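You operate a simulated robot arm through the tools that you are given. There is no shell and no other tool. Be economical: measure what you need, move in short steps, check, and stop when the job is done.

Carry out the task below with a simulated two-armed robot. There is one attempt and no reset: what you move stays moved.

TASK
Unplug the green band shell's liner, turn it till the stripes line up and plug it again.

The check looks at the end state, three seconds after you hand in, the way a careful person would. Anything else that was tipped, shoved, dropped, spilled or broken makes it a failure.

THE ROBOT
Two 7-joint arms with two-finger grippers on one trunk that stands fixed in place. Base frame: the origin is at the foot of the trunk, x ahead of it, y to its left, z up; the work surface is at about z = 950. Readings come in mm, degrees, newtons and seconds.
The left shoulder is at [25, 159, 1332], the right one opposite. With the tool pointing down near the work surface each hand reaches from about 220 to 700 mm from the base axis, measured 20 degrees to its own side. Payload 2.45 kg a hand.
Tool frame (each hand has its own): the origin (TCP) lies between the finger pads and is the grasp point; the fingertips stand 26 mm ahead of it; z points along the fingers, y is the line along which they close. Largest opening 96 mm; the body of the gripper starts 69 mm behind the TCP.
Orientation is told as [roll, pitch, yaw] about the base's x, y, z axes, in that order, counted from this pose: with the fingers straight down and closing along the base's y, the tool's x points along the base's -x, its y along +y and its z along -z.

THE INTERFACE
- The arms move only by the tool apply_moves. It takes "left_steps", "right_steps" or both (then of equal length, played together; a hand with none holds still); each is a list of rows, each a list of 3 entries, a list of its own where there are three numbers: the shift along the tool's x, y, z in mm, then the turn, a rotation vector about the tool's x, y, z in rad, then the finger opening in mm, from 0 to 96. In form: [[[dx, dy, dz], [wx, wy, wz], claw], ...]. A call has 1 to 12 rows; each row is the pose to reach, as a shift and turn from the pose commanded when the call began, along the tool's axes at that moment. Each row takes 0.2 s and may step no farther than 50 mm and 8.6 degrees from the row before; otherwise, or with a gripper value out of range, the whole call is refused. Where a pose cannot be reached the arm comes as near as it can. A force on the tool above 40 N (or 10 N above the force at the start of the call, whichever is more), or a blocked arm, ends the call early, and 0.2 s more pass. Each finger halts on what it meets, pressing with about 30 N; the grip force reading is that of the motor and also rises with nothing between the fingers. The clock runs only during rows and for 0.2 s after the last one: add rows that repeat a pose to give the fingers time. It gives the time, the measured TCP pose, the force on the tool (base axes), the opening and the grip force at its end, in the units of the frame above (readings bear some noise), with the torque about the TCP (base axes, N m) and any sound that the robot's microphone picked up, and new pictures: "views" is both (left out), scene, wrist or none (wrist: the cameras of the hands that moved).
- Cameras (640 x 400 px; columns grow to the right, rows downward): "scene" is now at [74.1, -37.4, 1818.1]; the picture's right is [-0.40, -0.91, 0.00], its down [-0.69, 0.30, -0.66] and it looks along [0.60, -0.27, -0.75] (base axes); focal length 354 px, centre (320, 200). "left" rides on the left gripper at [82, -3, -98] in its tool frame; the picture's right is [0.04, 1.00, 0.00], its down [-0.73, 0.03, -0.68] and it looks along [-0.68, 0.03, 0.73] (tool axes); focal length 256 px, centre (320, 200). "right" rides on the right gripper at [82, 3, -98] in its tool frame; the picture's right is [-0.04, 1.00, 0.00], its down [-0.73, -0.03, -0.68] and it looks along [-0.68, -0.03, 0.73] (tool axes); focal length 256 px, centre (320, 200). There is no depth. A picture from a camera that has moved, and an enlarged one, comes with that camera's place and axes in the base frame and with its lens. The place of the scene camera against the robot may be out by one fixed shift of up to 25 mm in any direction.
- lift_body(by): slides the trunk up (or, below 0, down) by that many mm; the arms and the scene camera ride with it, the base frame stays. It gives what a move gives, with no picture.
- aim_head(pan, tilt): turns the head with the scene camera to pan (to the left, within 120 degrees either way) and tilt (down, from -29 to 69), counted from straight ahead of the robot. It gives what a move gives, and a new picture of the scene camera.
- close_up(camera, box): a new picture of the part [left, top, right, bottom] of that camera's present view, enlarged. It takes no simulated time.
- job_done(): hands the job in; it is judged then, once.

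Work in short steps. Places have to be worked out from the pictures, the camera data and where the tool is seen: move nearer, look again, correct. Check each grasp and each placing, and mend what went wrong. You have 120 turns and 200 pictures in all, those below and enlarged ones among them. Open the grippers and draw the arms clear of the work before you hand the job in, unless the task says otherwise; then end with one line.

The tools are called after "Emit:" by a JSON object that holds its "api" and its "payload". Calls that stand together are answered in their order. apply_moves: Moves the arms, as the interface text tells. Its arguments: {"type":"object","properties":{"left_steps":{"type":"array","items":{"type":"array"}},"right_steps":{"type":"array","items":{"type":"array"}},"views":{"type":"string","enum":["both","scene","wrist","none"]}},"required":[]} The other tools are called the same way: lift_body (by) slides the trunk up or down; aim_head (pan, tilt) turns the head that bears the scene camera; close_up (camera, box) takes an enlarged picture of a part of a camera's view; job_done () hands the job in.

At the start:

```text
t: 0.0
left_ee_pos: [383.1, -42.6, 1431.2]
left_orientation: [-0.1, 0.0, 0.1]
left_wrist_force: [-0.7, -0.1, 0.4]
left_torque: [-0.01, -0.03, -0.01]
left_grip_width: 96.1
left_finger_force: 0.1
right_ee_pos: [393.8, -488.3, 1398.6]
right_orientation: [0.1, 0.0, 0.0]
right_wrist_force: [0.5, 0.0, -0.1]
right_torque: [0.02, 0.0, -0.03]
right_grip_width: 96.1
right_finger_force: 0.1
trunk travel left (down, up): [-500.0, 67.0]
head pan, tilt: [-23.9, 48.6]
```

scene: 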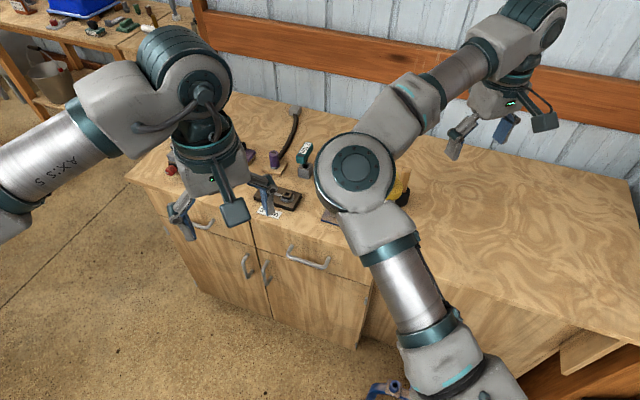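
right: 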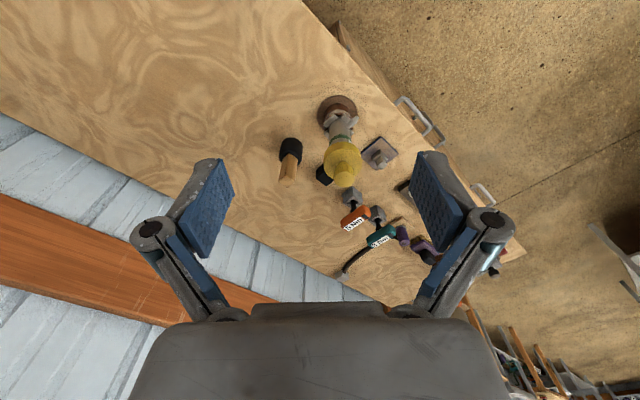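
left: 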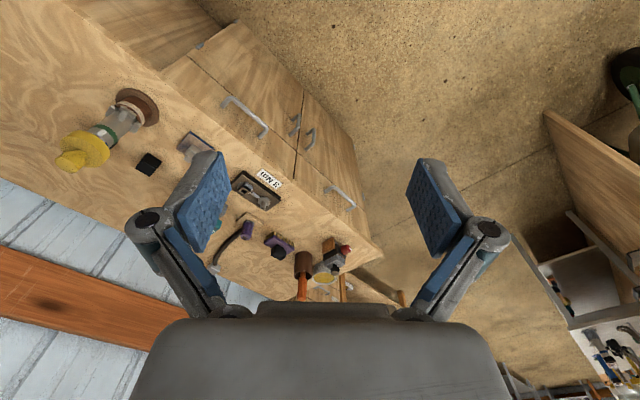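

The objects are small in view; I enlarge the wrist pictures to identify the green band shell and its liner.

Emit:
{"api": "close_up", "payload": {"camera": "left", "box": [30, 70, 370, 310]}}

Emit:
{"api": "close_up", "payload": {"camera": "right", "box": [240, 70, 540, 290]}}

```text
1.67 times, centred on (200, 190) of left
camera zoom: at [300.3, -46.7, 1528.7], right [-0.04, 1.0, 0.0], down [0.73, 0.03, 0.68], along [0.68, 0.03, -0.73], focal length 427 px, centre (520, 217)
```

zoom: 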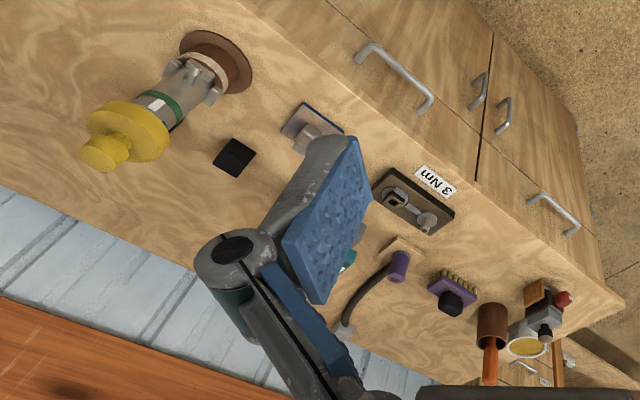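

```text
1.82 times, centred on (390, 180) of right
camera zoom: at [312.9, -484.3, 1497.9], right [0.04, 1.0, 0.0], down [0.73, -0.03, 0.68], along [0.68, -0.03, -0.73], focal length 465 px, centre (193, 236)
```

zoom: 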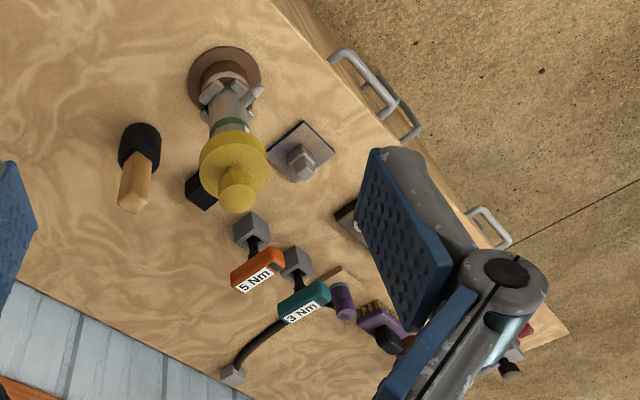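

The object: base near (560,-457), top near z≈1180, gray shell with green band and a yellow liner on top. I lower the right hand in front of it to look closer.

Emit:
{"api": "apply_moves", "payload": {"right_steps": [[[0, 0, 45], [0, 0, 0], 96], [[20, 0, 90], [0, 0, 0], 96], [[40, 0, 120], [0, 0, 0], 96]]}}

```text
t: 0.8
left_ee_pos: [376.5, -42.6, 1433.3]
left_orientation: [0.0, -0.2, -0.1]
left_wrist_force: [-0.1, 0.1, 0.2]
left_torque: [0.04, -0.03, 0.0]
left_grip_width: 95.9
left_finger_force: 0.0
right_ee_pos: [346.7, -489.0, 1278.2]
right_orientation: [0.0, -0.2, 0.0]
right_wrist_force: [-0.1, -0.6, -0.5]
right_torque: [0.0, -0.01, -0.03]
right_grip_width: 95.9
right_finger_force: 0.0
trunk travel left (down, up): [-500.0, 67.0]
head pan, tilt: [-23.9, 48.6]
camera scene: at [73.3, -38.5, 1818.1], right [-0.4, -0.91, 0.0], down [-0.69, 0.31, -0.66], along [0.6, -0.27, -0.75], focal length 354 px, centre (320, 200)
camera right: at [266.8, -486.0, 1378.0], right [0.04, 1.0, 0.0], down [0.73, -0.03, 0.68], along [0.68, -0.03, -0.73], focal length 256 px, centre (320, 200)
```

scene: 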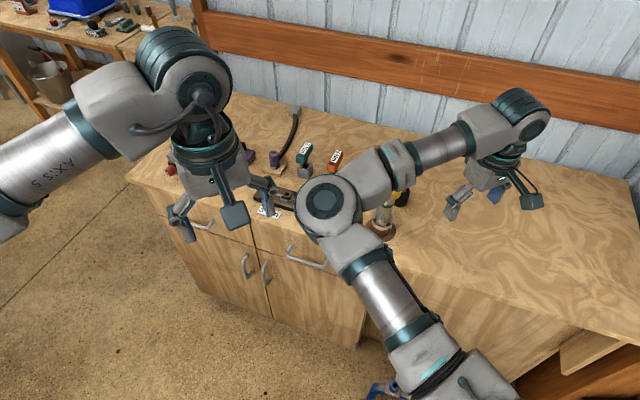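
right: 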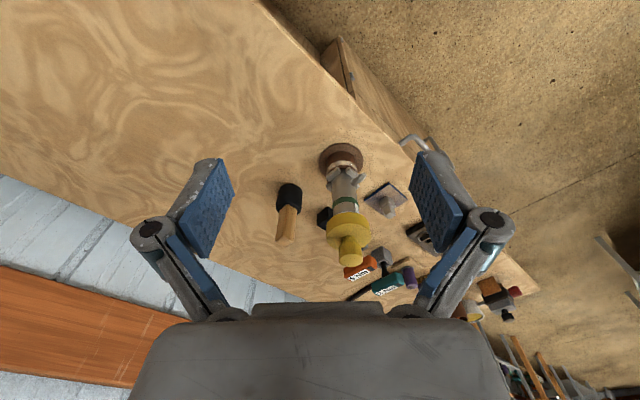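

Base re-measured at about (555,-457). I enlarge.

Emit:
{"api": "close_up", "payload": {"camera": "right", "box": [265, 130, 425, 305]}}

```text
2.29 times, centred on (345, 218) of right
camera zoom: at [266.8, -486.0, 1378.0], right [0.04, 1.0, 0.0], down [0.73, -0.03, 0.68], along [0.68, -0.03, -0.73], focal length 585 px, centre (263, 160)
```

zoom: 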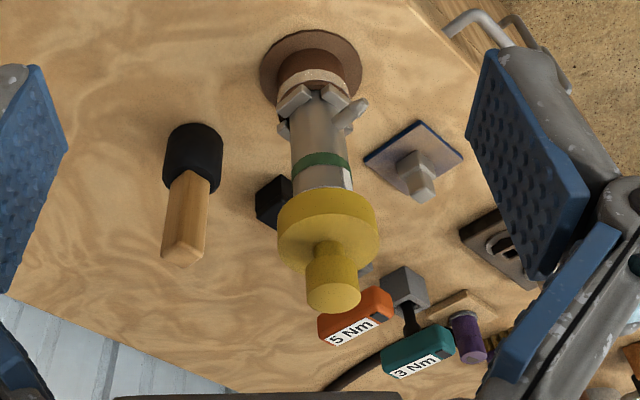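

White stripe on the shell sits on its +y/-x side; I need to see the liner's stripe. I swing the right hand to the front-left of the object, yawed -45°, to look at it.

Emit:
{"api": "apply_moves", "payload": {"right_steps": [[[-5, 40, 10], [0, 0, 0.131], 96], [[-15, 75, 20], [0, 0, 0.262], 96], [[-30, 105, 35], [0, 0, 0.393], 96], [[-50, 130, 50], [0, 0, 0.524], 96], [[-70, 150, 65], [0, 0, 0.655], 96], [[-83, 159, 78], [0, 0, 0.785], 96]]}}

Emit:
{"api": "close_up", "payload": {"camera": "right", "box": [220, 80, 420, 300]}}

```text
t: 2.2
left_ee_pos: [378.7, -39.4, 1432.6]
left_orientation: [-0.1, -0.1, 0.0]
left_wrist_force: [0.6, 0.3, 0.2]
left_torque: [0.01, -0.02, 0.0]
left_grip_width: 96.0
left_finger_force: 0.1
right_ee_pos: [466.9, -381.1, 1197.8]
right_orientation: [0.0, -0.1, -45.0]
right_wrist_force: [-0.3, 0.9, -0.4]
right_torque: [-0.02, 0.0, 0.02]
right_grip_width: 96.2
right_finger_force: 0.1
right hand out of reach, approached as far as the arm can: row 3, 4, 5, 6
trunk travel left (down, up): [-500.0, 67.0]
head pan, tilt: [-23.9, 48.6]
camera scene: at [75.1, -36.3, 1818.1], right [-0.4, -0.91, 0.0], down [-0.69, 0.3, -0.66], along [0.6, -0.27, -0.75], focal length 354 px, centre (320, 200)
camera right: at [412.9, -321.2, 1297.0], right [0.74, 0.68, 0.0], down [0.5, -0.54, 0.68], along [0.46, -0.5, -0.73], focal length 256 px, centre (320, 200)
```

scene: 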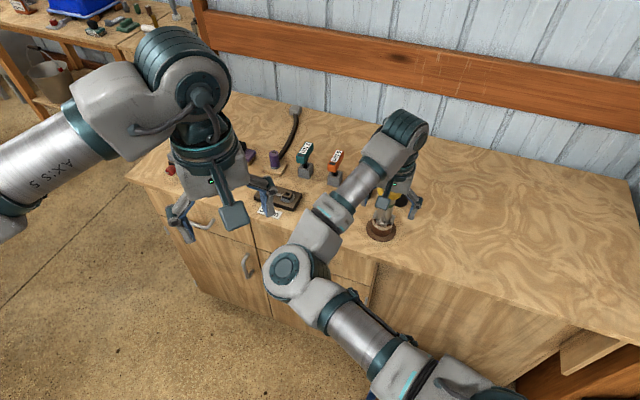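
right: 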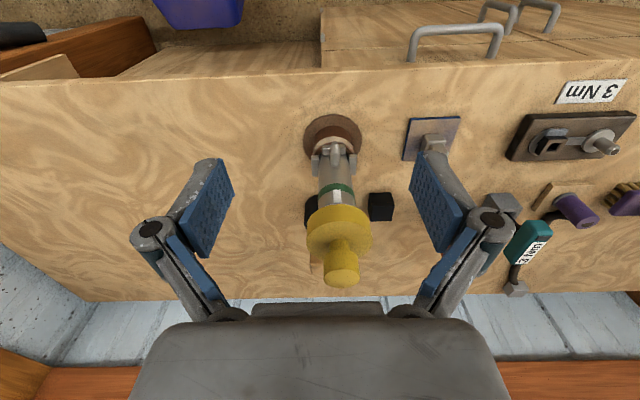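

```text
1.82 times, centred on (320, 190) of right
camera zoom: at [412.9, -321.2, 1297.0], right [0.74, 0.68, 0.0], down [0.5, -0.54, 0.68], along [0.46, -0.5, -0.73], focal length 465 px, centre (320, 218)
```

zoom: 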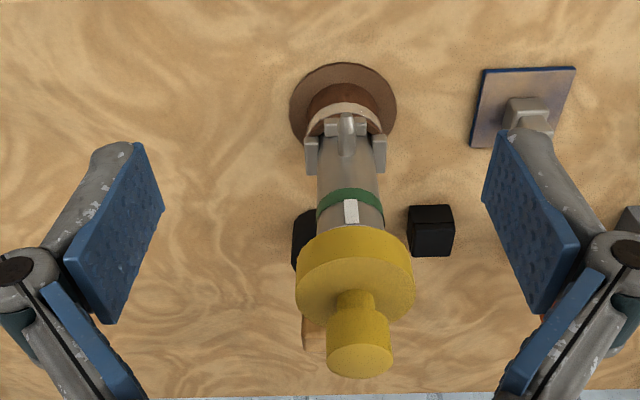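

The shell's white stripe faces about 137° (front-left); flange Ø≈61 at z≈1140, knob Ø≈30 top z≈1186. The liner's stripe isn't on this side, so I go back round to view the other side.

Emit:
{"api": "apply_moves", "payload": {"right_steps": [[[5, 0, -45], [0, 0, 0], 96], [[0, -15, -75], [0, 0, -0.13], 96], [[0, -40, -92], [0, 0, -0.26], 96], [[-10, -65, -92], [0, 0, -0.39], 96], [[-15, -90, -92], [0, 0, -0.52], 96], [[-20, -117, -92], [0, 0, -0.65], 96], [[-23, -117, -92], [0, 0, -0.785], 96]], "views": "wrist"}}

```text
t: 3.8
left_ee_pos: [378.1, -41.6, 1432.9]
left_orientation: [-0.1, -0.1, 0.1]
left_wrist_force: [-0.5, -0.3, 0.6]
left_torque: [-0.02, 0.02, -0.03]
left_grip_width: 96.1
left_finger_force: 0.1
right_ee_pos: [399.0, -483.0, 1288.4]
right_orientation: [0.0, -0.2, 0.0]
right_wrist_force: [-0.3, -0.4, 0.2]
right_torque: [0.02, 0.01, 0.03]
right_grip_width: 95.9
right_finger_force: 0.0
right hand out of reach, approached as far as the arm can: row 1
trunk travel left (down, up): [-500.0, 67.0]
head pan, tilt: [-23.9, 48.6]
camera right: at [317.0, -479.9, 1387.9], right [0.04, 1.0, 0.0], down [0.73, -0.03, 0.68], along [0.68, -0.03, -0.73], focal length 256 px, centre (320, 200)
```

right: 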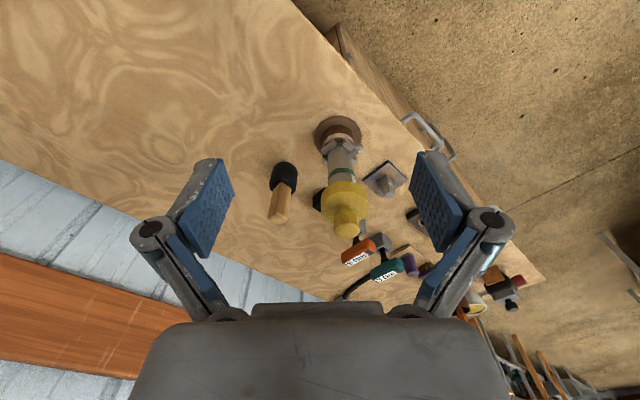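

Now yaw +75° and swing to the right side of the object to view its -y face.

Emit:
{"api": "apply_moves", "payload": {"right_steps": [[[0, -20, 0], [0, 0, -0.131], 96], [[0, -45, 5], [0, 0, -0.262], 96], [[0, -70, 10], [0, 0, -0.393], 96], [[-10, -90, 15], [0, 0, -0.524], 96], [[-30, -107, 20], [0, 0, -0.655], 96], [[-50, -107, 30], [0, 0, -0.785], 96], [[-65, -107, 40], [0, 0, -0.916], 96], [[-80, -107, 50], [0, 0, -1.047], 96], [[-91, -107, 58], [0, 0, -1.178], 96], [[-91, -107, 58], [0, 0, -1.309], 96]], "views": "both"}}

Emit:
{"api": "close_up", "payload": {"camera": "right", "box": [220, 80, 420, 300]}}

```text
t: 6.0
left_ee_pos: [377.6, -43.1, 1434.2]
left_orientation: [0.0, -0.2, 0.2]
left_wrist_force: [0.0, -0.3, -0.1]
left_torque: [-0.02, -0.02, 0.01]
left_grip_width: 96.0
left_finger_force: 0.1
right_ee_pos: [489.0, -589.9, 1229.4]
right_orientation: [-0.2, 0.0, 75.1]
right_wrist_force: [1.2, -0.2, 0.2]
right_torque: [0.04, 0.03, 0.0]
right_grip_width: 95.9
right_finger_force: 0.1
trunk travel left (down, up): [-500.0, 67.0]
head pan, tilt: [-23.9, 48.6]
camera scene: at [74.6, -38.9, 1818.1], right [-0.4, -0.91, 0.0], down [-0.69, 0.31, -0.66], along [0.6, -0.27, -0.75], focal length 354 px, centre (320, 200)
camera right: at [464.8, -668.1, 1329.3], right [-0.96, 0.3, 0.0], down [0.21, 0.7, 0.68], along [0.2, 0.65, -0.73], focal length 256 px, centre (320, 200)
```

scene: 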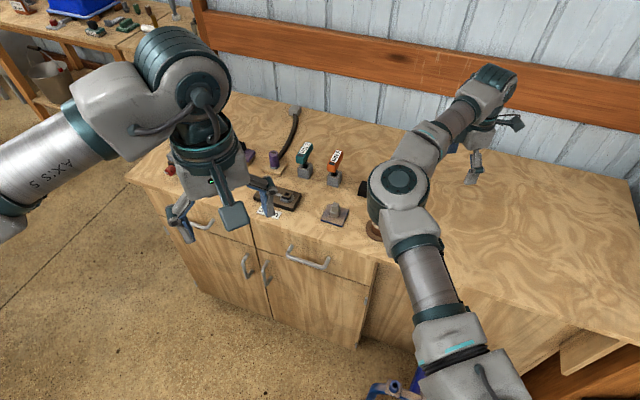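
right: 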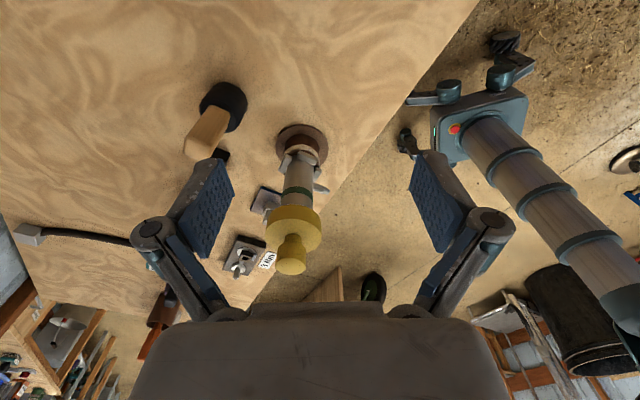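

```text
1.82 times, centred on (320, 190) of right
camera zoom: at [464.8, -668.1, 1329.3], right [-0.96, 0.3, 0.0], down [0.21, 0.7, 0.68], along [0.2, 0.65, -0.73], focal length 465 px, centre (320, 218)
```

zoom: 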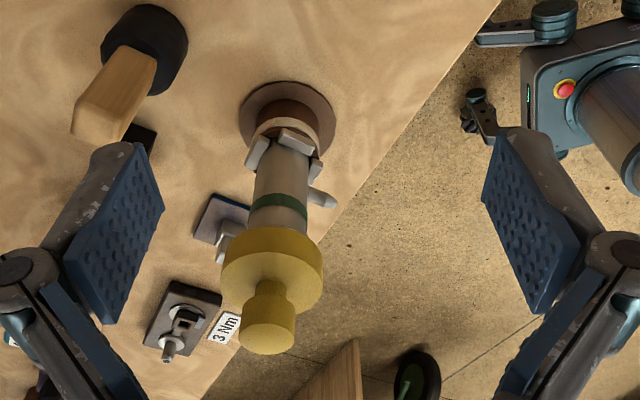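

No stripe here either, so the liner's stripe must be on the +x side (about -30°..57°). I pass over, high, to view from +y with yaw around -90.

Emit:
{"api": "apply_moves", "payload": {"right_steps": [[[0, 0, -40], [0, 0, 0.131], 96], [[0, 0, -75], [0, 0, 0.262], 96], [[-20, 5, -75], [0, 0, 0.393], 96], [[-40, 10, -75], [0, 0, 0.524], 96], [[-60, 15, -75], [0, 0, 0.655], 96], [[-80, 20, -75], [0, 0, 0.785], 96], [[-100, 30, -75], [0, 0, 0.916], 96], [[-120, 40, -75], [0, 0, 1.047], 96], [[-133, 45, -75], [0, 0, 1.178], 96], [[-133, 45, -75], [0, 0, 1.309], 96]], "views": "none"}}

Emit:
{"api": "apply_moves", "payload": {"right_steps": [[[0, 10, 0], [0, 0, 0.131], 96], [[0, 25, 0], [0, 0, 0.262], 96], [[-10, 40, 0], [0, 0, 0.393], 96], [[-20, 55, 0], [0, 0, 0.524], 96], [[-30, 70, 0], [0, 0, 0.655], 96], [[-40, 80, 0], [0, 0, 0.785], 96], [[-50, 90, 0], [0, 0, 0.916], 96], [[-60, 100, 0], [0, 0, 1.047], 96], [[-75, 110, 0], [0, 0, 1.178], 96], [[-90, 110, 0], [0, 0, 1.309], 96], [[-90, 110, 20], [0, 0, 1.44], 96], [[-90, 110, 50], [0, 0, 1.571], 96]], "views": "wrist"}}

```text
t: 8.2
left_ee_pos: [379.1, -42.6, 1433.6]
left_orientation: [0.0, -0.1, 0.1]
left_wrist_force: [0.1, -0.2, 0.3]
left_torque: [0.02, 0.02, -0.02]
left_grip_width: 96.0
left_finger_force: 0.0
right_ee_pos: [479.9, -450.2, 1304.6]
right_orientation: [0.0, -0.1, -0.1]
right_wrist_force: [0.3, -0.1, 0.3]
right_torque: [0.0, 0.04, -0.03]
right_grip_width: 96.0
right_finger_force: 0.0
trunk travel left (down, up): [-500.0, 67.0]
head pan, tilt: [-23.9, 48.6]
```

```text
t: 10.8
left_ee_pos: [377.3, -42.3, 1433.5]
left_orientation: [0.0, -0.1, 0.1]
left_wrist_force: [-0.7, 0.1, -0.4]
left_torque: [-0.02, -0.05, -0.03]
left_grip_width: 96.1
left_finger_force: 0.0
right_ee_pos: [351.0, -411.5, 1255.2]
right_orientation: [0.6, 0.2, -88.2]
right_wrist_force: [-0.1, -0.6, -0.4]
right_torque: [0.0, 0.01, -0.02]
right_grip_width: 95.7
right_finger_force: 0.1
right hand out of reach, approached as far as the arm can: row 7, 8, 9, 10, 11, 12
trunk travel left (down, up): [-500.0, 67.0]
head pan, tilt: [-23.9, 48.6]
camera right: at [351.3, -330.6, 1355.6], right [1.0, -0.01, 0.01], down [-0.01, -0.74, 0.68], along [0.0, -0.68, -0.74], focal length 256 px, centre (320, 200)
```

right: 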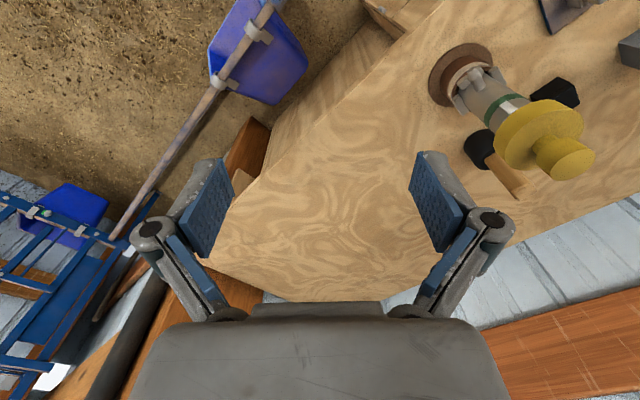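

Right arm is limited at negative yaw here. I pull it back to the right side and use the left arm (yaw -110) to view the +y side.

Emit:
{"api": "apply_moves", "payload": {"right_steps": [[[-15, 0, -20], [0, 0, -0.128], 96], [[-30, 0, -40], [0, 0, -0.256], 96], [[-45, 0, -60], [0, 0, -0.384], 96], [[-60, 0, -60], [0, 0, -0.512], 96], [[-75, 0, -60], [0, 0, -0.64], 96], [[-95, 5, -60], [0, 0, -0.768], 96], [[-115, 10, -60], [0, 0, -0.896], 96], [[-135, 15, -60], [0, 0, -1.024], 96], [[-155, 20, -60], [0, 0, -1.152], 96], [[-175, 25, -60], [0, 0, -1.28], 96], [[-190, 30, -60], [0, 0, -1.408], 96], [[-190, 30, -60], [0, 0, -1.536], 96]], "views": "scene"}}

Emit:
{"api": "apply_moves", "payload": {"left_steps": [[[-10, -10, 10], [0, 0, 0.14], 96], [[-25, -25, 25], [0, 0, 0.28], 96], [[-40, -40, 40], [0, 0, 0.42], 96], [[-55, -60, 55], [0, 0, 0.56], 96], [[-70, -80, 70], [0, 0, 0.7], 96], [[-85, -100, 85], [0, 0, 0.84], 96], [[-100, -120, 100], [0, 0, 0.98], 96], [[-115, -140, 115], [0, 0, 1.12], 96], [[-130, -160, 130], [0, 0, 1.26], 96], [[-145, -180, 150], [0, 0, 1.4], 96], [[-160, -200, 165], [0, 0, 1.54], 96], [[-173, -218, 183], [0, 0, 1.68], 96]], "views": "both"}}

```text
t: 13.4
left_ee_pos: [378.7, -43.4, 1432.4]
left_orientation: [0.0, -0.1, 0.1]
left_wrist_force: [-0.9, -0.1, -0.5]
left_torque: [0.0, -0.02, -0.03]
left_grip_width: 95.7
left_finger_force: 0.1
right_ee_pos: [392.7, -598.6, 1318.7]
right_orientation: [0.0, -0.2, -1.9]
right_wrist_force: [0.2, 0.0, 0.0]
right_torque: [0.0, 0.0, -0.02]
right_grip_width: 95.9
right_finger_force: 0.1
trunk travel left (down, up): [-500.0, 67.0]
head pan, tilt: [-23.9, 48.6]
camera scene: at [74.3, -39.4, 1818.1], right [-0.4, -0.91, 0.0], down [-0.69, 0.31, -0.66], along [0.6, -0.27, -0.75], focal length 354 px, centre (320, 200)
```

scene: 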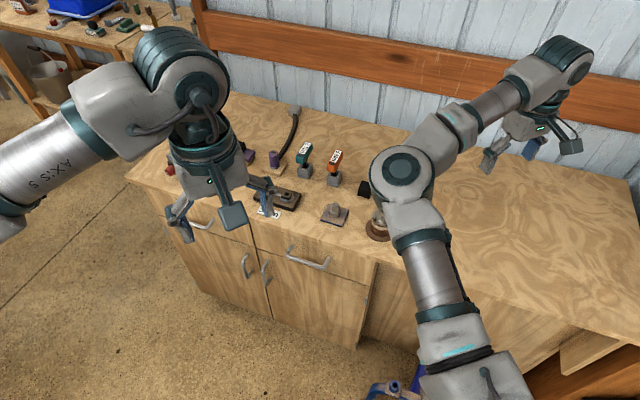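

```text
t: 16.0
left_ee_pos: [361.3, -217.6, 1265.2]
left_orientation: [-0.4, -1.2, -82.6]
left_wrist_force: [0.1, 0.1, 0.4]
left_torque: [0.01, 0.0, -0.01]
left_grip_width: 95.8
left_finger_force: 0.0
left hand out of reach, approached as far as the arm can: row 8, 9, 10, 11, 12
right_ee_pos: [384.9, -605.6, 1315.1]
right_orientation: [0.4, 0.1, -2.9]
right_wrist_force: [-0.3, -0.5, 0.5]
right_torque: [0.02, 0.01, 0.03]
right_grip_width: 96.1
right_finger_force: 0.2
trunk travel left (down, up): [-500.0, 67.0]
head pan, tilt: [-23.9, 48.6]
camera scene: at [74.4, -41.8, 1818.0], right [-0.4, -0.91, 0.0], down [-0.69, 0.31, -0.66], along [0.6, -0.26, -0.75], focal length 354 px, centre (320, 200)
camera left: at [347.8, -135.2, 1360.2], right [0.99, 0.17, -0.01], down [0.13, -0.71, 0.69], along [0.11, -0.68, -0.72], focal length 256 px, centre (320, 200)
```

scene: 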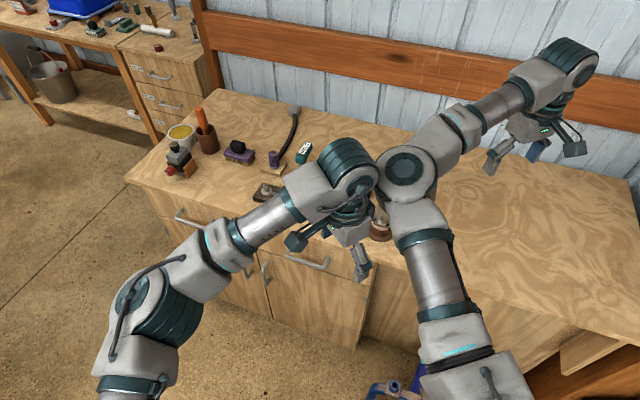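
left: 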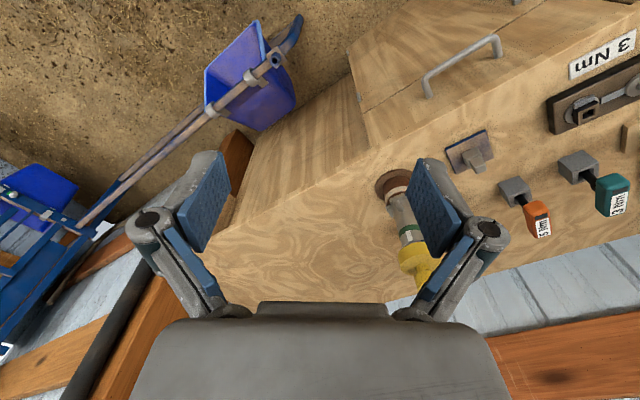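

Left arm comes too near the right elbow and its reach is limited; I retreat it to its start place.

Emit:
{"api": "apply_moves", "payload": {"left_steps": [[[15, 0, -15], [0, 0, -0.131], 96], [[30, 0, -30], [0, 0, -0.262], 96], [[50, 5, -45], [0, 0, -0.393], 96], [[70, 10, -60], [0, 0, -0.524], 96], [[90, 15, -75], [0, 0, -0.655], 96], [[110, 20, -90], [0, 0, -0.785], 96], [[130, 25, -105], [0, 0, -0.916], 96], [[145, 30, -125], [0, 0, -1.047], 96], [[160, 35, -145], [0, 0, -1.178], 96], [[174, 40, -165], [0, 0, -1.309], 96], [[174, 40, -165], [0, 0, -1.44], 96]], "views": "none"}}

```text
t: 18.4
left_ee_pos: [362.2, -35.3, 1417.4]
left_orientation: [-0.2, -0.2, -2.9]
left_wrist_force: [-0.3, -0.4, -0.3]
left_torque: [0.01, -0.01, -0.01]
left_grip_width: 95.9
left_finger_force: 0.0
right_ee_pos: [391.7, -599.4, 1318.2]
right_orientation: [-0.2, -0.1, -1.9]
right_wrist_force: [-0.1, 0.5, -0.1]
right_torque: [0.01, 0.0, 0.02]
right_grip_width: 96.0
right_finger_force: 0.0
trunk travel left (down, up): [-500.0, 67.0]
head pan, tilt: [-23.9, 48.6]
```

The arms had touched lightly (right sprang back); both are clear now. I bring the right hand above/behind the object with yaw ≈175° so its camera looks at the +x face.

Emit:
{"api": "apply_moves", "payload": {"right_steps": [[[0, 0, 0], [0, 0, -0.131], 96], [[-10, 0, 0], [0, 0, -0.262], 96], [[-20, 0, 0], [0, 0, -0.393], 96], [[-30, 0, 0], [0, 0, -0.524], 96], [[-40, 0, 0], [0, 0, -0.655], 96], [[-50, 0, 0], [0, 0, -0.785], 96], [[-60, 5, 0], [0, 0, -0.916], 96], [[-70, 10, 0], [0, 0, -1.047], 96], [[-80, 15, 0], [0, 0, -1.178], 96], [[-88, 19, 0], [0, 0, -1.309], 96], [[-88, 19, 0], [0, 0, -1.44], 96], [[-88, 19, 0], [0, 0, -1.56], 96]], "views": "none"}}

Emit:
{"api": "apply_moves", "payload": {"right_steps": [[[-10, 0, 0], [0, 0, -0.131], 96], [[-20, -10, 0], [0, 0, -0.262], 96], [[-30, -20, 0], [0, 0, -0.393], 96], [[-40, -30, 0], [0, 0, -0.524], 96], [[-50, -40, 0], [0, 0, -0.655], 96], [[-60, -50, 0], [0, 0, -0.785], 96], [[-75, -60, 0], [0, 0, -0.916], 96], [[-90, -70, 0], [0, 0, -1.047], 96], [[-105, -80, 0], [0, 0, -1.178], 96], [[-115, -90, 0], [0, 0, -1.309], 96], [[-124, -90, 10], [0, 0, -1.44], 96], [[-124, -90, 30], [0, 0, -1.54], 96]], "views": "wrist"}}

```text
t: 21.0
left_ee_pos: [361.7, -35.7, 1416.0]
left_orientation: [-0.2, -0.2, -3.0]
left_wrist_force: [0.0, 0.0, 0.5]
left_torque: [0.01, 0.02, 0.0]
left_grip_width: 95.9
left_finger_force: 0.1
right_ee_pos: [480.9, -580.5, 1319.0]
right_orientation: [0.0, 0.1, 87.4]
right_wrist_force: [-0.1, 0.4, -0.7]
right_torque: [0.0, -0.03, 0.02]
right_grip_width: 95.9
right_finger_force: 0.1
trunk travel left (down, up): [-500.0, 67.0]
head pan, tilt: [-23.9, 48.6]
```

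```text
t: 23.6
left_ee_pos: [363.0, -35.8, 1417.3]
left_orientation: [-0.2, -0.3, -2.9]
left_wrist_force: [0.2, -0.6, 0.2]
left_torque: [-0.01, 0.01, -0.01]
left_grip_width: 96.1
left_finger_force: 0.1
right_ee_pos: [576.2, -461.9, 1289.4]
right_orientation: [0.0, 0.1, 175.7]
right_wrist_force: [-0.8, 0.8, 0.6]
right_torque: [0.0, -0.02, 0.0]
right_grip_width: 96.0
right_finger_force: 0.1
trunk travel left (down, up): [-500.0, 67.0]
head pan, tilt: [-23.9, 48.6]
camera right: at [658.8, -470.2, 1390.1], right [-0.11, -0.99, 0.0], down [-0.73, 0.08, 0.68], along [-0.67, 0.08, -0.74], focal length 256 px, centre (320, 200)
```

right: 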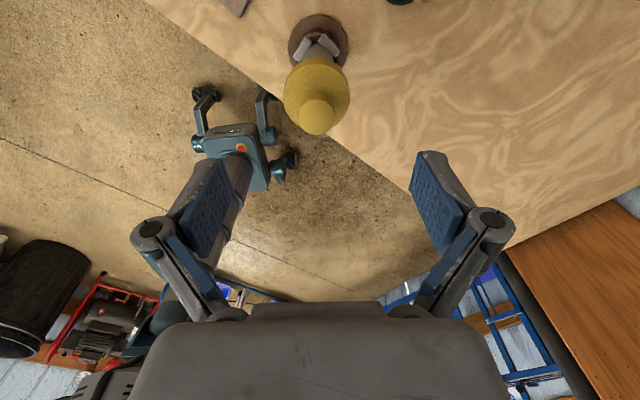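

Reached. I zoom onto the flange rim seen from the +x side.

Emit:
{"api": "close_up", "payload": {"camera": "right", "box": [260, 0, 380, 150]}}

```text
2.67 times, centred on (320, 75) of right
camera zoom: at [658.8, -470.2, 1390.1], right [-0.11, -0.99, 0.0], down [-0.73, 0.08, 0.68], along [-0.67, 0.08, -0.74], focal length 683 px, centre (320, 533)
```

zoom: 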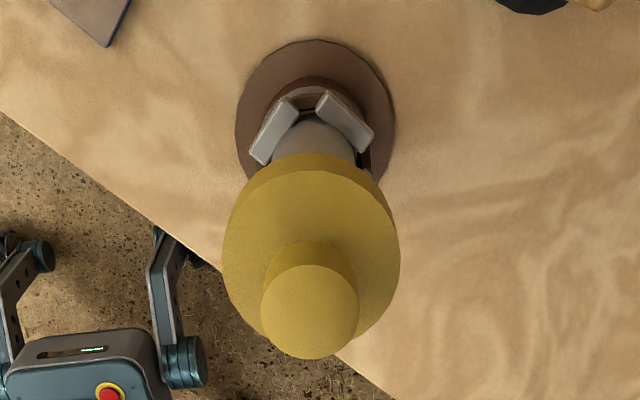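

No stripe on the flange rim anywhere, so the liner's stripe must be on the part hidden inside; I'll see it once unplugged. I center over the knob at (560,-455) with yaw ≈86°.

Emit:
{"api": "apply_moves", "payload": {"right_steps": [[[-2, -1, 0], [0, 0, 0.131], 96], [[-4, -2, 0], [0, 0, 0.262], 96], [[-6, -2, 0], [0, 0, 0.393], 96], [[-8, -3, 0], [0, 0, 0.524], 96], [[-10, -4, 0], [0, 0, 0.655], 96], [[-12, -5, 0], [0, 0, 0.785], 96], [[-14, -5, 0], [0, 0, 0.916], 96], [[-15, -6, 0], [0, 0, 1.047], 96], [[-16, -6, 0], [0, 0, 1.178], 96], [[-16, -6, 0], [0, 0, 1.309], 96], [[-16, -6, 10], [0, 0, 1.44], 96], [[-16, -6, 30], [0, 0, 1.57], 96]], "views": "both"}}

```text
t: 26.2
left_ee_pos: [362.3, -35.4, 1417.0]
left_orientation: [-0.3, -0.3, -2.9]
left_wrist_force: [0.1, -0.4, 0.0]
left_torque: [-0.01, 0.03, 0.01]
left_grip_width: 96.0
left_finger_force: 0.0
right_ee_pos: [560.2, -452.5, 1259.9]
right_orientation: [0.1, 0.0, 85.5]
right_wrist_force: [-1.1, -0.4, 0.2]
right_torque: [-0.05, 0.03, 0.03]
right_grip_width: 95.9
right_finger_force: 0.1
trunk travel left (down, up): [-500.0, 67.0]
head pan, tilt: [-23.9, 48.6]
camera scene: at [76.0, -37.3, 1818.0], right [-0.4, -0.91, 0.0], down [-0.69, 0.3, -0.66], along [0.6, -0.27, -0.75], focal length 354 px, centre (320, 200)
camera right: at [551.1, -533.8, 1359.0], right [-0.99, 0.12, 0.0], down [0.09, 0.73, 0.68], along [0.08, 0.67, -0.73], focal length 256 px, centre (320, 200)
```

scene: 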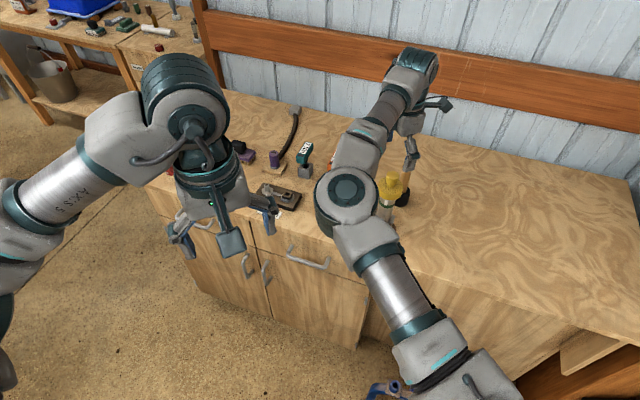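
right: 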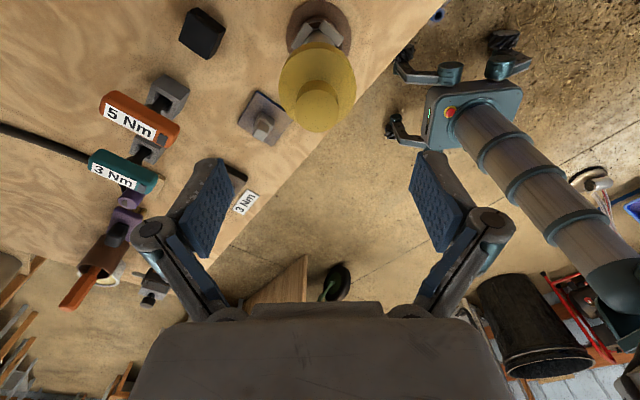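

Triangulating: knob axis ≈(562,-456), knob top ≈1174, flange top ≈1132. I descend to TCP z≈1166.

Emit:
{"api": "apply_moves", "payload": {"right_steps": [[[3.3, -2.1, 20], [0, 0, 0], 80], [[3.3, -2.1, 50], [0, 0, 0], 70], [[3.3, -2.1, 75], [0, 0, 0], 60], [[3.3, -2.1, 94], [0, 0, 0], 60]], "views": "wrist"}}

```text
t: 27.2
left_ee_pos: [361.4, -35.3, 1418.2]
left_orientation: [0.0, -0.2, -2.9]
left_wrist_force: [-1.0, -0.3, -0.3]
left_torque: [-0.02, 0.0, 0.04]
left_grip_width: 96.0
left_finger_force: 0.1
right_ee_pos: [563.2, -457.8, 1166.6]
right_orientation: [-0.1, 0.1, 85.6]
right_wrist_force: [0.5, -0.5, 0.8]
right_torque: [-0.02, -0.01, -0.01]
right_grip_width: 59.7
right_finger_force: 0.1
trunk travel left (down, up): [-500.0, 67.0]
head pan, tilt: [-23.9, 48.6]
camera right: at [554.6, -537.5, 1265.8], right [-0.99, 0.12, 0.0], down [0.08, 0.73, 0.68], along [0.08, 0.67, -0.73], focal length 256 px, centre (320, 200)
```

right: 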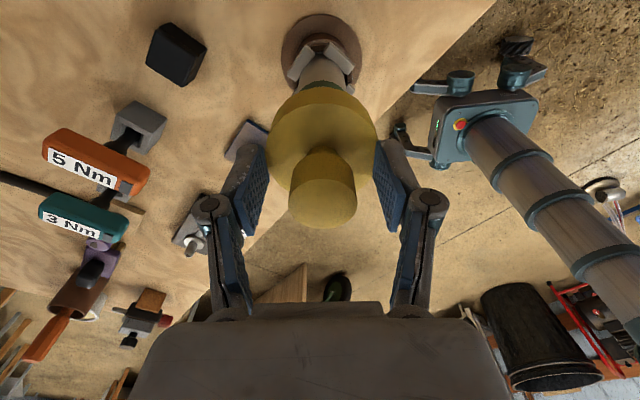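

The knob is well centred between the fingers. I close on it.

Emit:
{"api": "apply_moves", "payload": {"right_steps": [[[0, 0, 0], [0, 0, 0], 40], [[0, 0, 0], [0, 0, 0], 20], [[0, 0, 0], [0, 0, 0], 10], [[0, 0, 0], [0, 0, 0], 10]], "views": "wrist"}}

```text
t: 28.2
left_ee_pos: [359.6, -35.6, 1417.1]
left_orientation: [-0.2, -0.2, -2.9]
left_wrist_force: [-0.4, -0.6, 0.4]
left_torque: [0.0, -0.01, -0.02]
left_grip_width: 95.9
left_finger_force: 0.1
right_ee_pos: [562.6, -455.4, 1169.1]
right_orientation: [-0.3, 0.2, 85.7]
right_wrist_force: [2.4, -3.2, 20.4]
right_torque: [-0.19, -0.04, -0.04]
right_grip_width: 29.2
right_finger_force: 30.0
trunk travel left (down, up): [-500.0, 67.0]
head pan, tilt: [-23.9, 48.6]
camera right: at [553.2, -536.4, 1268.5], right [-0.99, 0.12, -0.01], down [0.08, 0.73, 0.68], along [0.08, 0.67, -0.74], focal length 256 px, centre (320, 200)
```

right: 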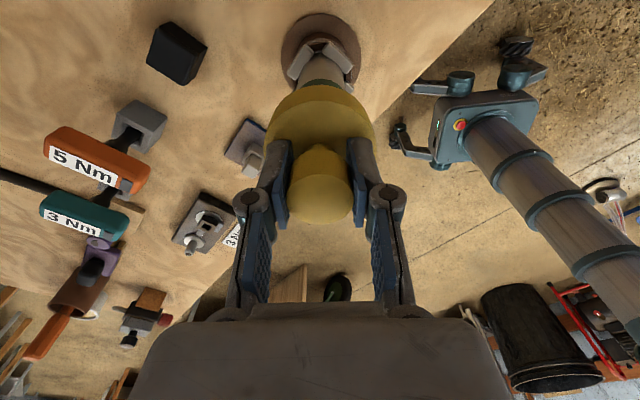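

Held (29 mm). The tips press on the flange a bit (20 N), so pulling will first relieve that. I pull up gently.

Emit:
{"api": "apply_moves", "payload": {"right_steps": [[[0, 0, -3], [0, 0, 0], 10], [[0, 0, -6], [0, 0, 0], 10], [[0, 0, -9], [0, 0, 0], 10], [[0, 0, -12], [0, 0, 0], 10]], "views": "wrist"}}

```text
t: 29.2
left_ee_pos: [362.3, -36.4, 1416.6]
left_orientation: [-0.2, -0.1, -3.0]
left_wrist_force: [0.3, -0.1, 0.1]
left_torque: [-0.01, -0.02, 0.0]
left_grip_width: 96.1
left_finger_force: 0.1
right_ee_pos: [562.6, -458.2, 1177.0]
right_orientation: [0.0, -0.1, 85.6]
right_wrist_force: [0.6, 0.1, -4.0]
right_torque: [-0.01, -0.02, -0.02]
right_grip_width: 29.4
right_finger_force: 30.0
trunk travel left (down, up): [-500.0, 67.0]
head pan, tilt: [-23.9, 48.6]
camera right: at [554.5, -538.6, 1276.2], right [-0.99, 0.12, 0.0], down [0.08, 0.73, 0.68], along [0.08, 0.68, -0.73], focal length 256 px, centre (320, 200)
```

right: 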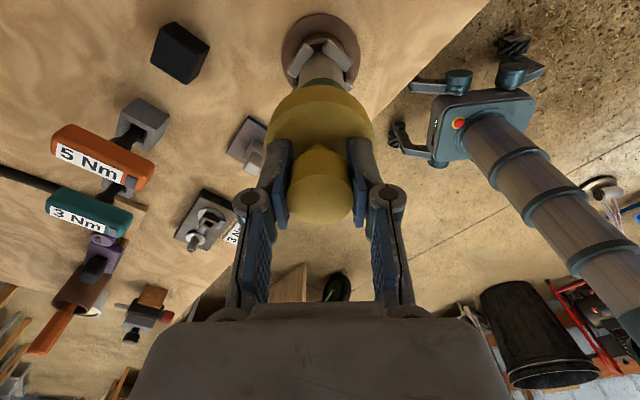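

It lifts with only ~4 N. I continue up and watch that the shell stays.

Emit:
{"api": "apply_moves", "payload": {"right_steps": [[[0, 0, -10], [0, 0, 0], 10], [[0, 0, -20], [0, 0, 0], 10], [[0, 0, -30], [0, 0, 0], 10]], "views": "wrist"}}

Emit:
{"api": "close_up", "payload": {"camera": "scene", "box": [320, 110, 480, 260]}}

```text
t: 30.0
left_ee_pos: [362.2, -36.1, 1417.9]
left_orientation: [-0.3, -0.3, -2.9]
left_wrist_force: [0.3, 0.6, -0.3]
left_torque: [-0.01, -0.01, 0.0]
left_grip_width: 96.0
left_finger_force: 0.1
right_ee_pos: [564.0, -456.3, 1209.8]
right_orientation: [-0.1, 0.1, 85.5]
right_wrist_force: [0.0, -0.1, -1.1]
right_torque: [0.01, 0.0, -0.03]
right_grip_width: 29.4
right_finger_force: 29.6
trunk travel left (down, up): [-500.0, 67.0]
head pan, tilt: [-23.9, 48.6]
camera right: at [555.3, -537.7, 1309.4], right [-0.99, 0.12, 0.0], down [0.08, 0.73, 0.68], along [0.08, 0.67, -0.73], focal length 256 px, centre (320, 200)
```

right: 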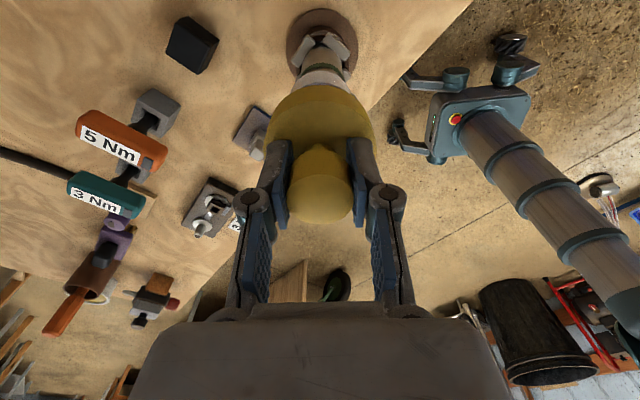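

```text
2.67 times, centred on (400, 185) of scene
camera zoom: at [75.4, -37.0, 1818.1], right [-0.4, -0.91, 0.0], down [-0.69, 0.3, -0.66], along [0.6, -0.27, -0.75], focal length 944 px, centre (107, 240)
```

zoom: 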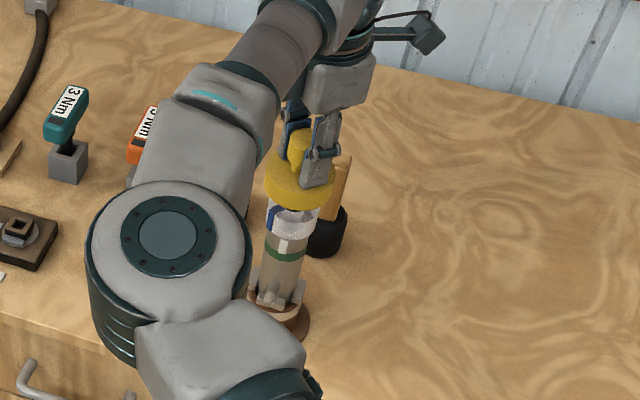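

The liner's white barrel emerges, with a blue stripe on its left. Shell stays put. I keep lifting.

Emit:
{"api": "apply_moves", "payload": {"right_steps": [[[0, 0, -12], [0, 0, 0], 10], [[0, 0, -24], [0, 0, 0], 10], [[0, 0, -36], [0, 0, 0], 10]], "views": "none"}}

Emit:
{"api": "close_up", "payload": {"camera": "scene", "box": [360, 120, 440, 220]}}

```text
t: 30.8
left_ee_pos: [361.1, -35.8, 1416.7]
left_orientation: [-0.2, -0.2, -2.9]
left_wrist_force: [0.7, 1.2, 1.0]
left_torque: [0.02, 0.03, 0.01]
left_grip_width: 96.0
left_finger_force: 0.1
right_ee_pos: [563.2, -459.7, 1244.0]
right_orientation: [-0.1, 0.0, 85.6]
right_wrist_force: [0.3, -0.1, 0.0]
right_torque: [0.03, 0.0, 0.0]
right_grip_width: 29.7
right_finger_force: 29.8
trunk travel left (down, up): [-500.0, 67.0]
head pan, tilt: [-23.9, 48.6]
```

```text
4.00 times, centred on (400, 170) of scene
camera zoom: at [75.2, -37.3, 1818.1], right [-0.4, -0.91, 0.0], down [-0.69, 0.3, -0.66], along [0.6, -0.27, -0.75], focal length 1416 px, centre (0, 320)
```

zoom: 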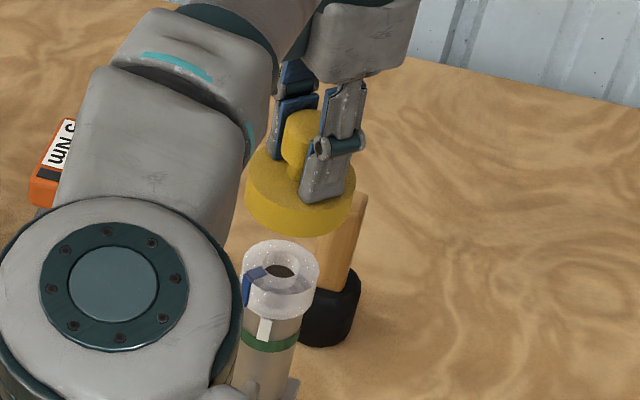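

The yellow part is only a cap; the true liner is the whitish ring with a blue stripe left in the shell. I'll set the cap aside upright on free table at about (470,-600), well away from the mallet and the edge.

Emit:
{"api": "apply_moves", "payload": {"right_steps": [[[0, 0, -15], [0, 0, 0], 10], [[30, 16, -15], [0, 0, 0], 10], [[70, 38, -15], [0, 0, 0], 10], [[110, 60, -15], [0, 0, 0], 10], [[148, 82, -15], [0, 0, 0], 10]], "views": "both"}}

```text
t: 32.0
left_ee_pos: [361.6, -39.0, 1417.1]
left_orientation: [0.0, -0.3, -2.9]
left_wrist_force: [0.4, -0.2, 0.0]
left_torque: [0.0, 0.01, -0.01]
left_grip_width: 95.8
left_finger_force: 0.1
right_ee_pos: [470.7, -601.1, 1260.5]
right_orientation: [-0.2, 0.0, 85.6]
right_wrist_force: [0.5, 0.4, -0.5]
right_torque: [0.01, 0.02, 0.0]
right_grip_width: 29.4
right_finger_force: 30.4
trunk travel left (down, up): [-500.0, 67.0]
head pan, tilt: [-23.9, 48.6]
camera scene: at [73.5, -42.8, 1818.0], right [-0.4, -0.91, 0.0], down [-0.69, 0.31, -0.66], along [0.6, -0.26, -0.75], focal length 354 px, centre (320, 200)
camera right: at [462.6, -682.1, 1358.7], right [-0.99, 0.11, 0.0], down [0.08, 0.73, 0.68], along [0.08, 0.68, -0.73], focal length 256 px, centre (320, 200)
```

scene: 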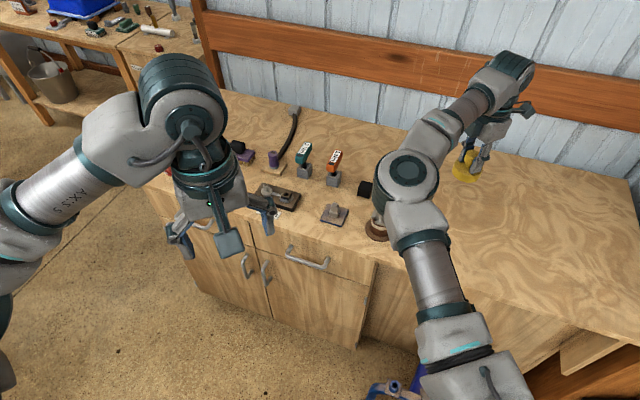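
right: 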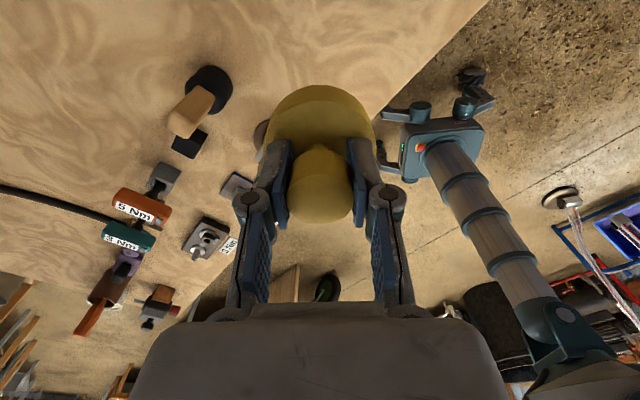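

The spot below is free and ~100 mm inside the edge. I descend, then feel for the table slowly.

Emit:
{"api": "apply_moves", "payload": {"right_steps": [[[0, 0, 45], [0, 0, 0], 10], [[0, 0, 90], [0, 0, 0], 10], [[0, 0, 135], [0, 0, 0], 10], [[0, 0, 180], [0, 0, 0], 10], [[0, 0, 220], [0, 0, 0], 10]], "views": "both"}}

Emit:
{"api": "close_up", "payload": {"camera": "scene", "box": [350, 130, 510, 260]}}

```text
t: 33.2
left_ee_pos: [362.6, -35.6, 1417.1]
left_orientation: [-0.2, -0.2, -2.9]
left_wrist_force: [-1.1, -0.3, -0.1]
left_torque: [-0.01, 0.02, 0.0]
left_grip_width: 96.0
left_finger_force: 0.0
right_ee_pos: [469.1, -599.7, 1036.7]
right_orientation: [-0.1, -0.1, 85.5]
right_wrist_force: [-0.2, 0.1, -0.5]
right_torque: [-0.01, -0.01, 0.0]
right_grip_width: 29.5
right_finger_force: 30.1
trunk travel left (down, up): [-500.0, 67.0]
head pan, tilt: [-23.9, 48.6]
camera scene: at [75.8, -40.6, 1818.0], right [-0.4, -0.91, 0.0], down [-0.69, 0.31, -0.66], along [0.6, -0.27, -0.75], focal length 354 px, centre (320, 200)
camera right: at [459.7, -680.3, 1136.5], right [-0.99, 0.12, 0.0], down [0.08, 0.73, 0.68], along [0.08, 0.67, -0.73], focal length 256 px, centre (320, 200)
```

scene: 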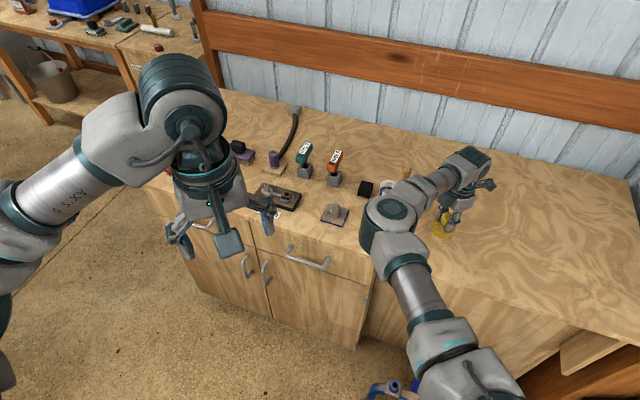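
right: 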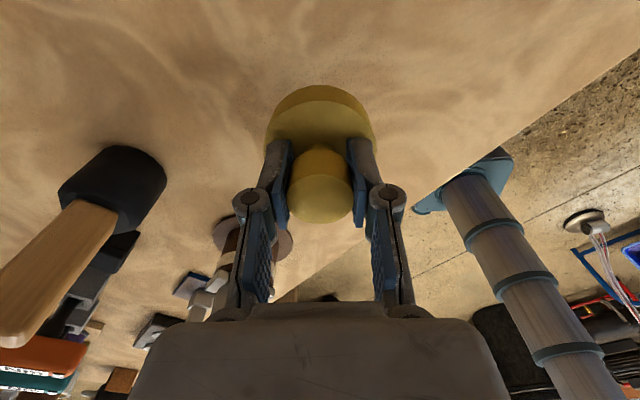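

```text
3.08 times, centred on (430, 195) of scene
camera zoom: at [75.8, -40.6, 1818.0], right [-0.4, -0.91, 0.0], down [-0.69, 0.31, -0.66], along [0.6, -0.27, -0.75], focal length 1089 px, centre (-18, 215)
```

zoom: 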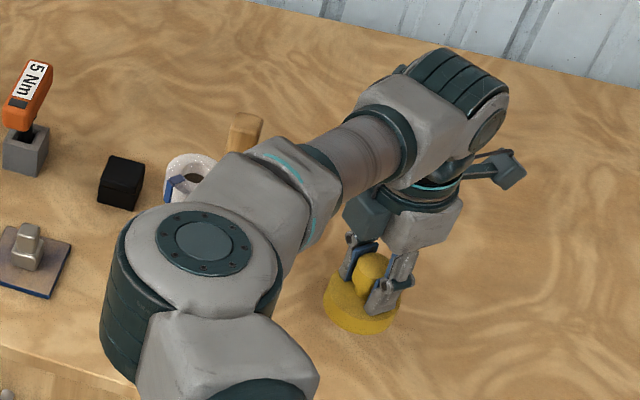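

Near the table. Slow descent to contact.

Emit:
{"api": "apply_moves", "payload": {"right_steps": [[[0, 0, 8], [0, 0, 0], 10], [[0, 0, 15], [0, 0, 0], 10], [[0, 0, 20], [0, 0, 0], 10], [[0, 0, 24], [0, 0, 0], 10], [[0, 0, 27], [0, 0, 0], 10], [[0, 0, 30], [0, 0, 0], 10]], "views": "wrist"}}

```text
t: 34.6
left_ee_pos: [362.4, -35.6, 1417.1]
left_orientation: [-0.2, -0.2, -2.8]
left_wrist_force: [-0.7, 0.4, 0.7]
left_torque: [-0.02, 0.02, -0.02]
left_grip_width: 96.1
left_finger_force: 0.0
right_ee_pos: [469.0, -599.2, 1008.5]
right_orientation: [-0.1, 0.0, 85.5]
right_wrist_force: [1.0, 0.4, -0.5]
right_torque: [-0.01, -0.03, 0.0]
right_grip_width: 29.2
right_finger_force: 30.3
trunk travel left (down, up): [-500.0, 67.0]
head pan, tilt: [-23.9, 48.6]
camera right: at [460.8, -680.6, 1108.3], right [-0.99, 0.12, 0.0], down [0.08, 0.73, 0.68], along [0.08, 0.67, -0.73], focal length 256 px, centre (320, 200)
```

right: 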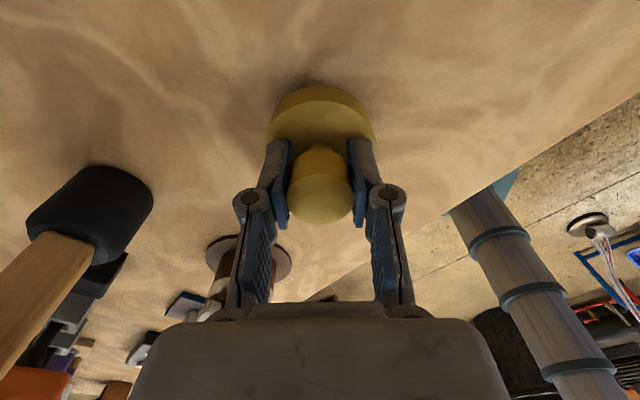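

Not yet touching; continue in 2–3 mm steps until force appears.

Emit:
{"api": "apply_moves", "payload": {"right_steps": [[[0, 0, 2], [0, 0, 0], 10], [[0, 0, 4], [0, 0, 0], 10], [[0, 0, 6], [0, 0, 0], 10], [[0, 0, 8], [0, 0, 0], 10]], "views": "none"}}

```text
t: 35.6
left_ee_pos: [362.1, -37.0, 1417.4]
left_orientation: [-0.2, -0.2, -2.9]
left_wrist_force: [-0.3, 0.2, -1.5]
left_torque: [-0.01, -0.01, 0.0]
left_grip_width: 95.7
left_finger_force: 0.0
right_ee_pos: [469.6, -598.8, 999.8]
right_orientation: [0.0, -0.1, 85.4]
right_wrist_force: [0.3, 0.1, 0.5]
right_torque: [-0.04, 0.01, -0.03]
right_grip_width: 29.5
right_finger_force: 30.0
trunk travel left (down, up): [-500.0, 67.0]
head pan, tilt: [-23.9, 48.6]
```

Emit:
{"api": "apply_moves", "payload": {"right_steps": [[[0, 0, 2], [0, 0, 0], 10], [[0, 0, 4], [0, 0, 0], 10], [[0, 0, 6], [0, 0, 0], 10], [[0, 0, 8], [0, 0, 0], 10], [[0, 0, 10], [0, 0, 0], 10]], "views": "wrist"}}

```text
t: 36.6
left_ee_pos: [357.5, -33.5, 1417.5]
left_orientation: [-0.3, -0.4, -2.9]
left_wrist_force: [0.2, 0.1, 1.1]
left_torque: [0.01, -0.02, 0.01]
left_grip_width: 95.9
left_finger_force: 0.1
right_ee_pos: [468.5, -599.5, 999.0]
right_orientation: [-0.5, 0.3, 85.7]
right_wrist_force: [-3.4, 3.4, 12.2]
right_torque: [0.47, 0.48, 0.01]
right_grip_width: 29.5
right_finger_force: 29.5
trunk travel left (down, up): [-500.0, 67.0]
head pan, tilt: [-23.9, 48.6]
stopped in row 5 (right hand): the force on the tool passed its limit at 42 N (the readings are from after the stop); the commanded pose is now the measured one
camera right: at [458.5, -679.7, 1099.0], right [-0.99, 0.12, -0.01], down [0.08, 0.73, 0.67], along [0.09, 0.67, -0.74], focal length 256 px, centre (320, 200)
```

right: 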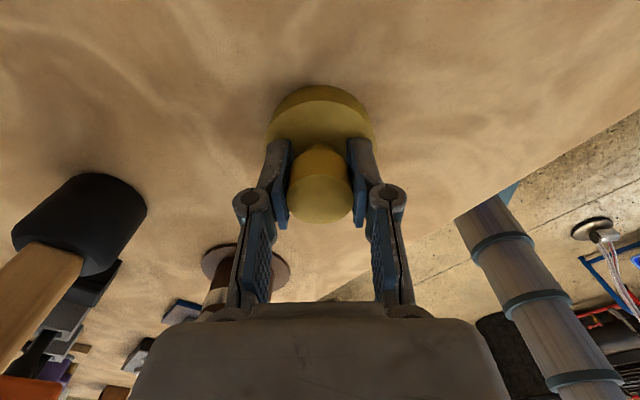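

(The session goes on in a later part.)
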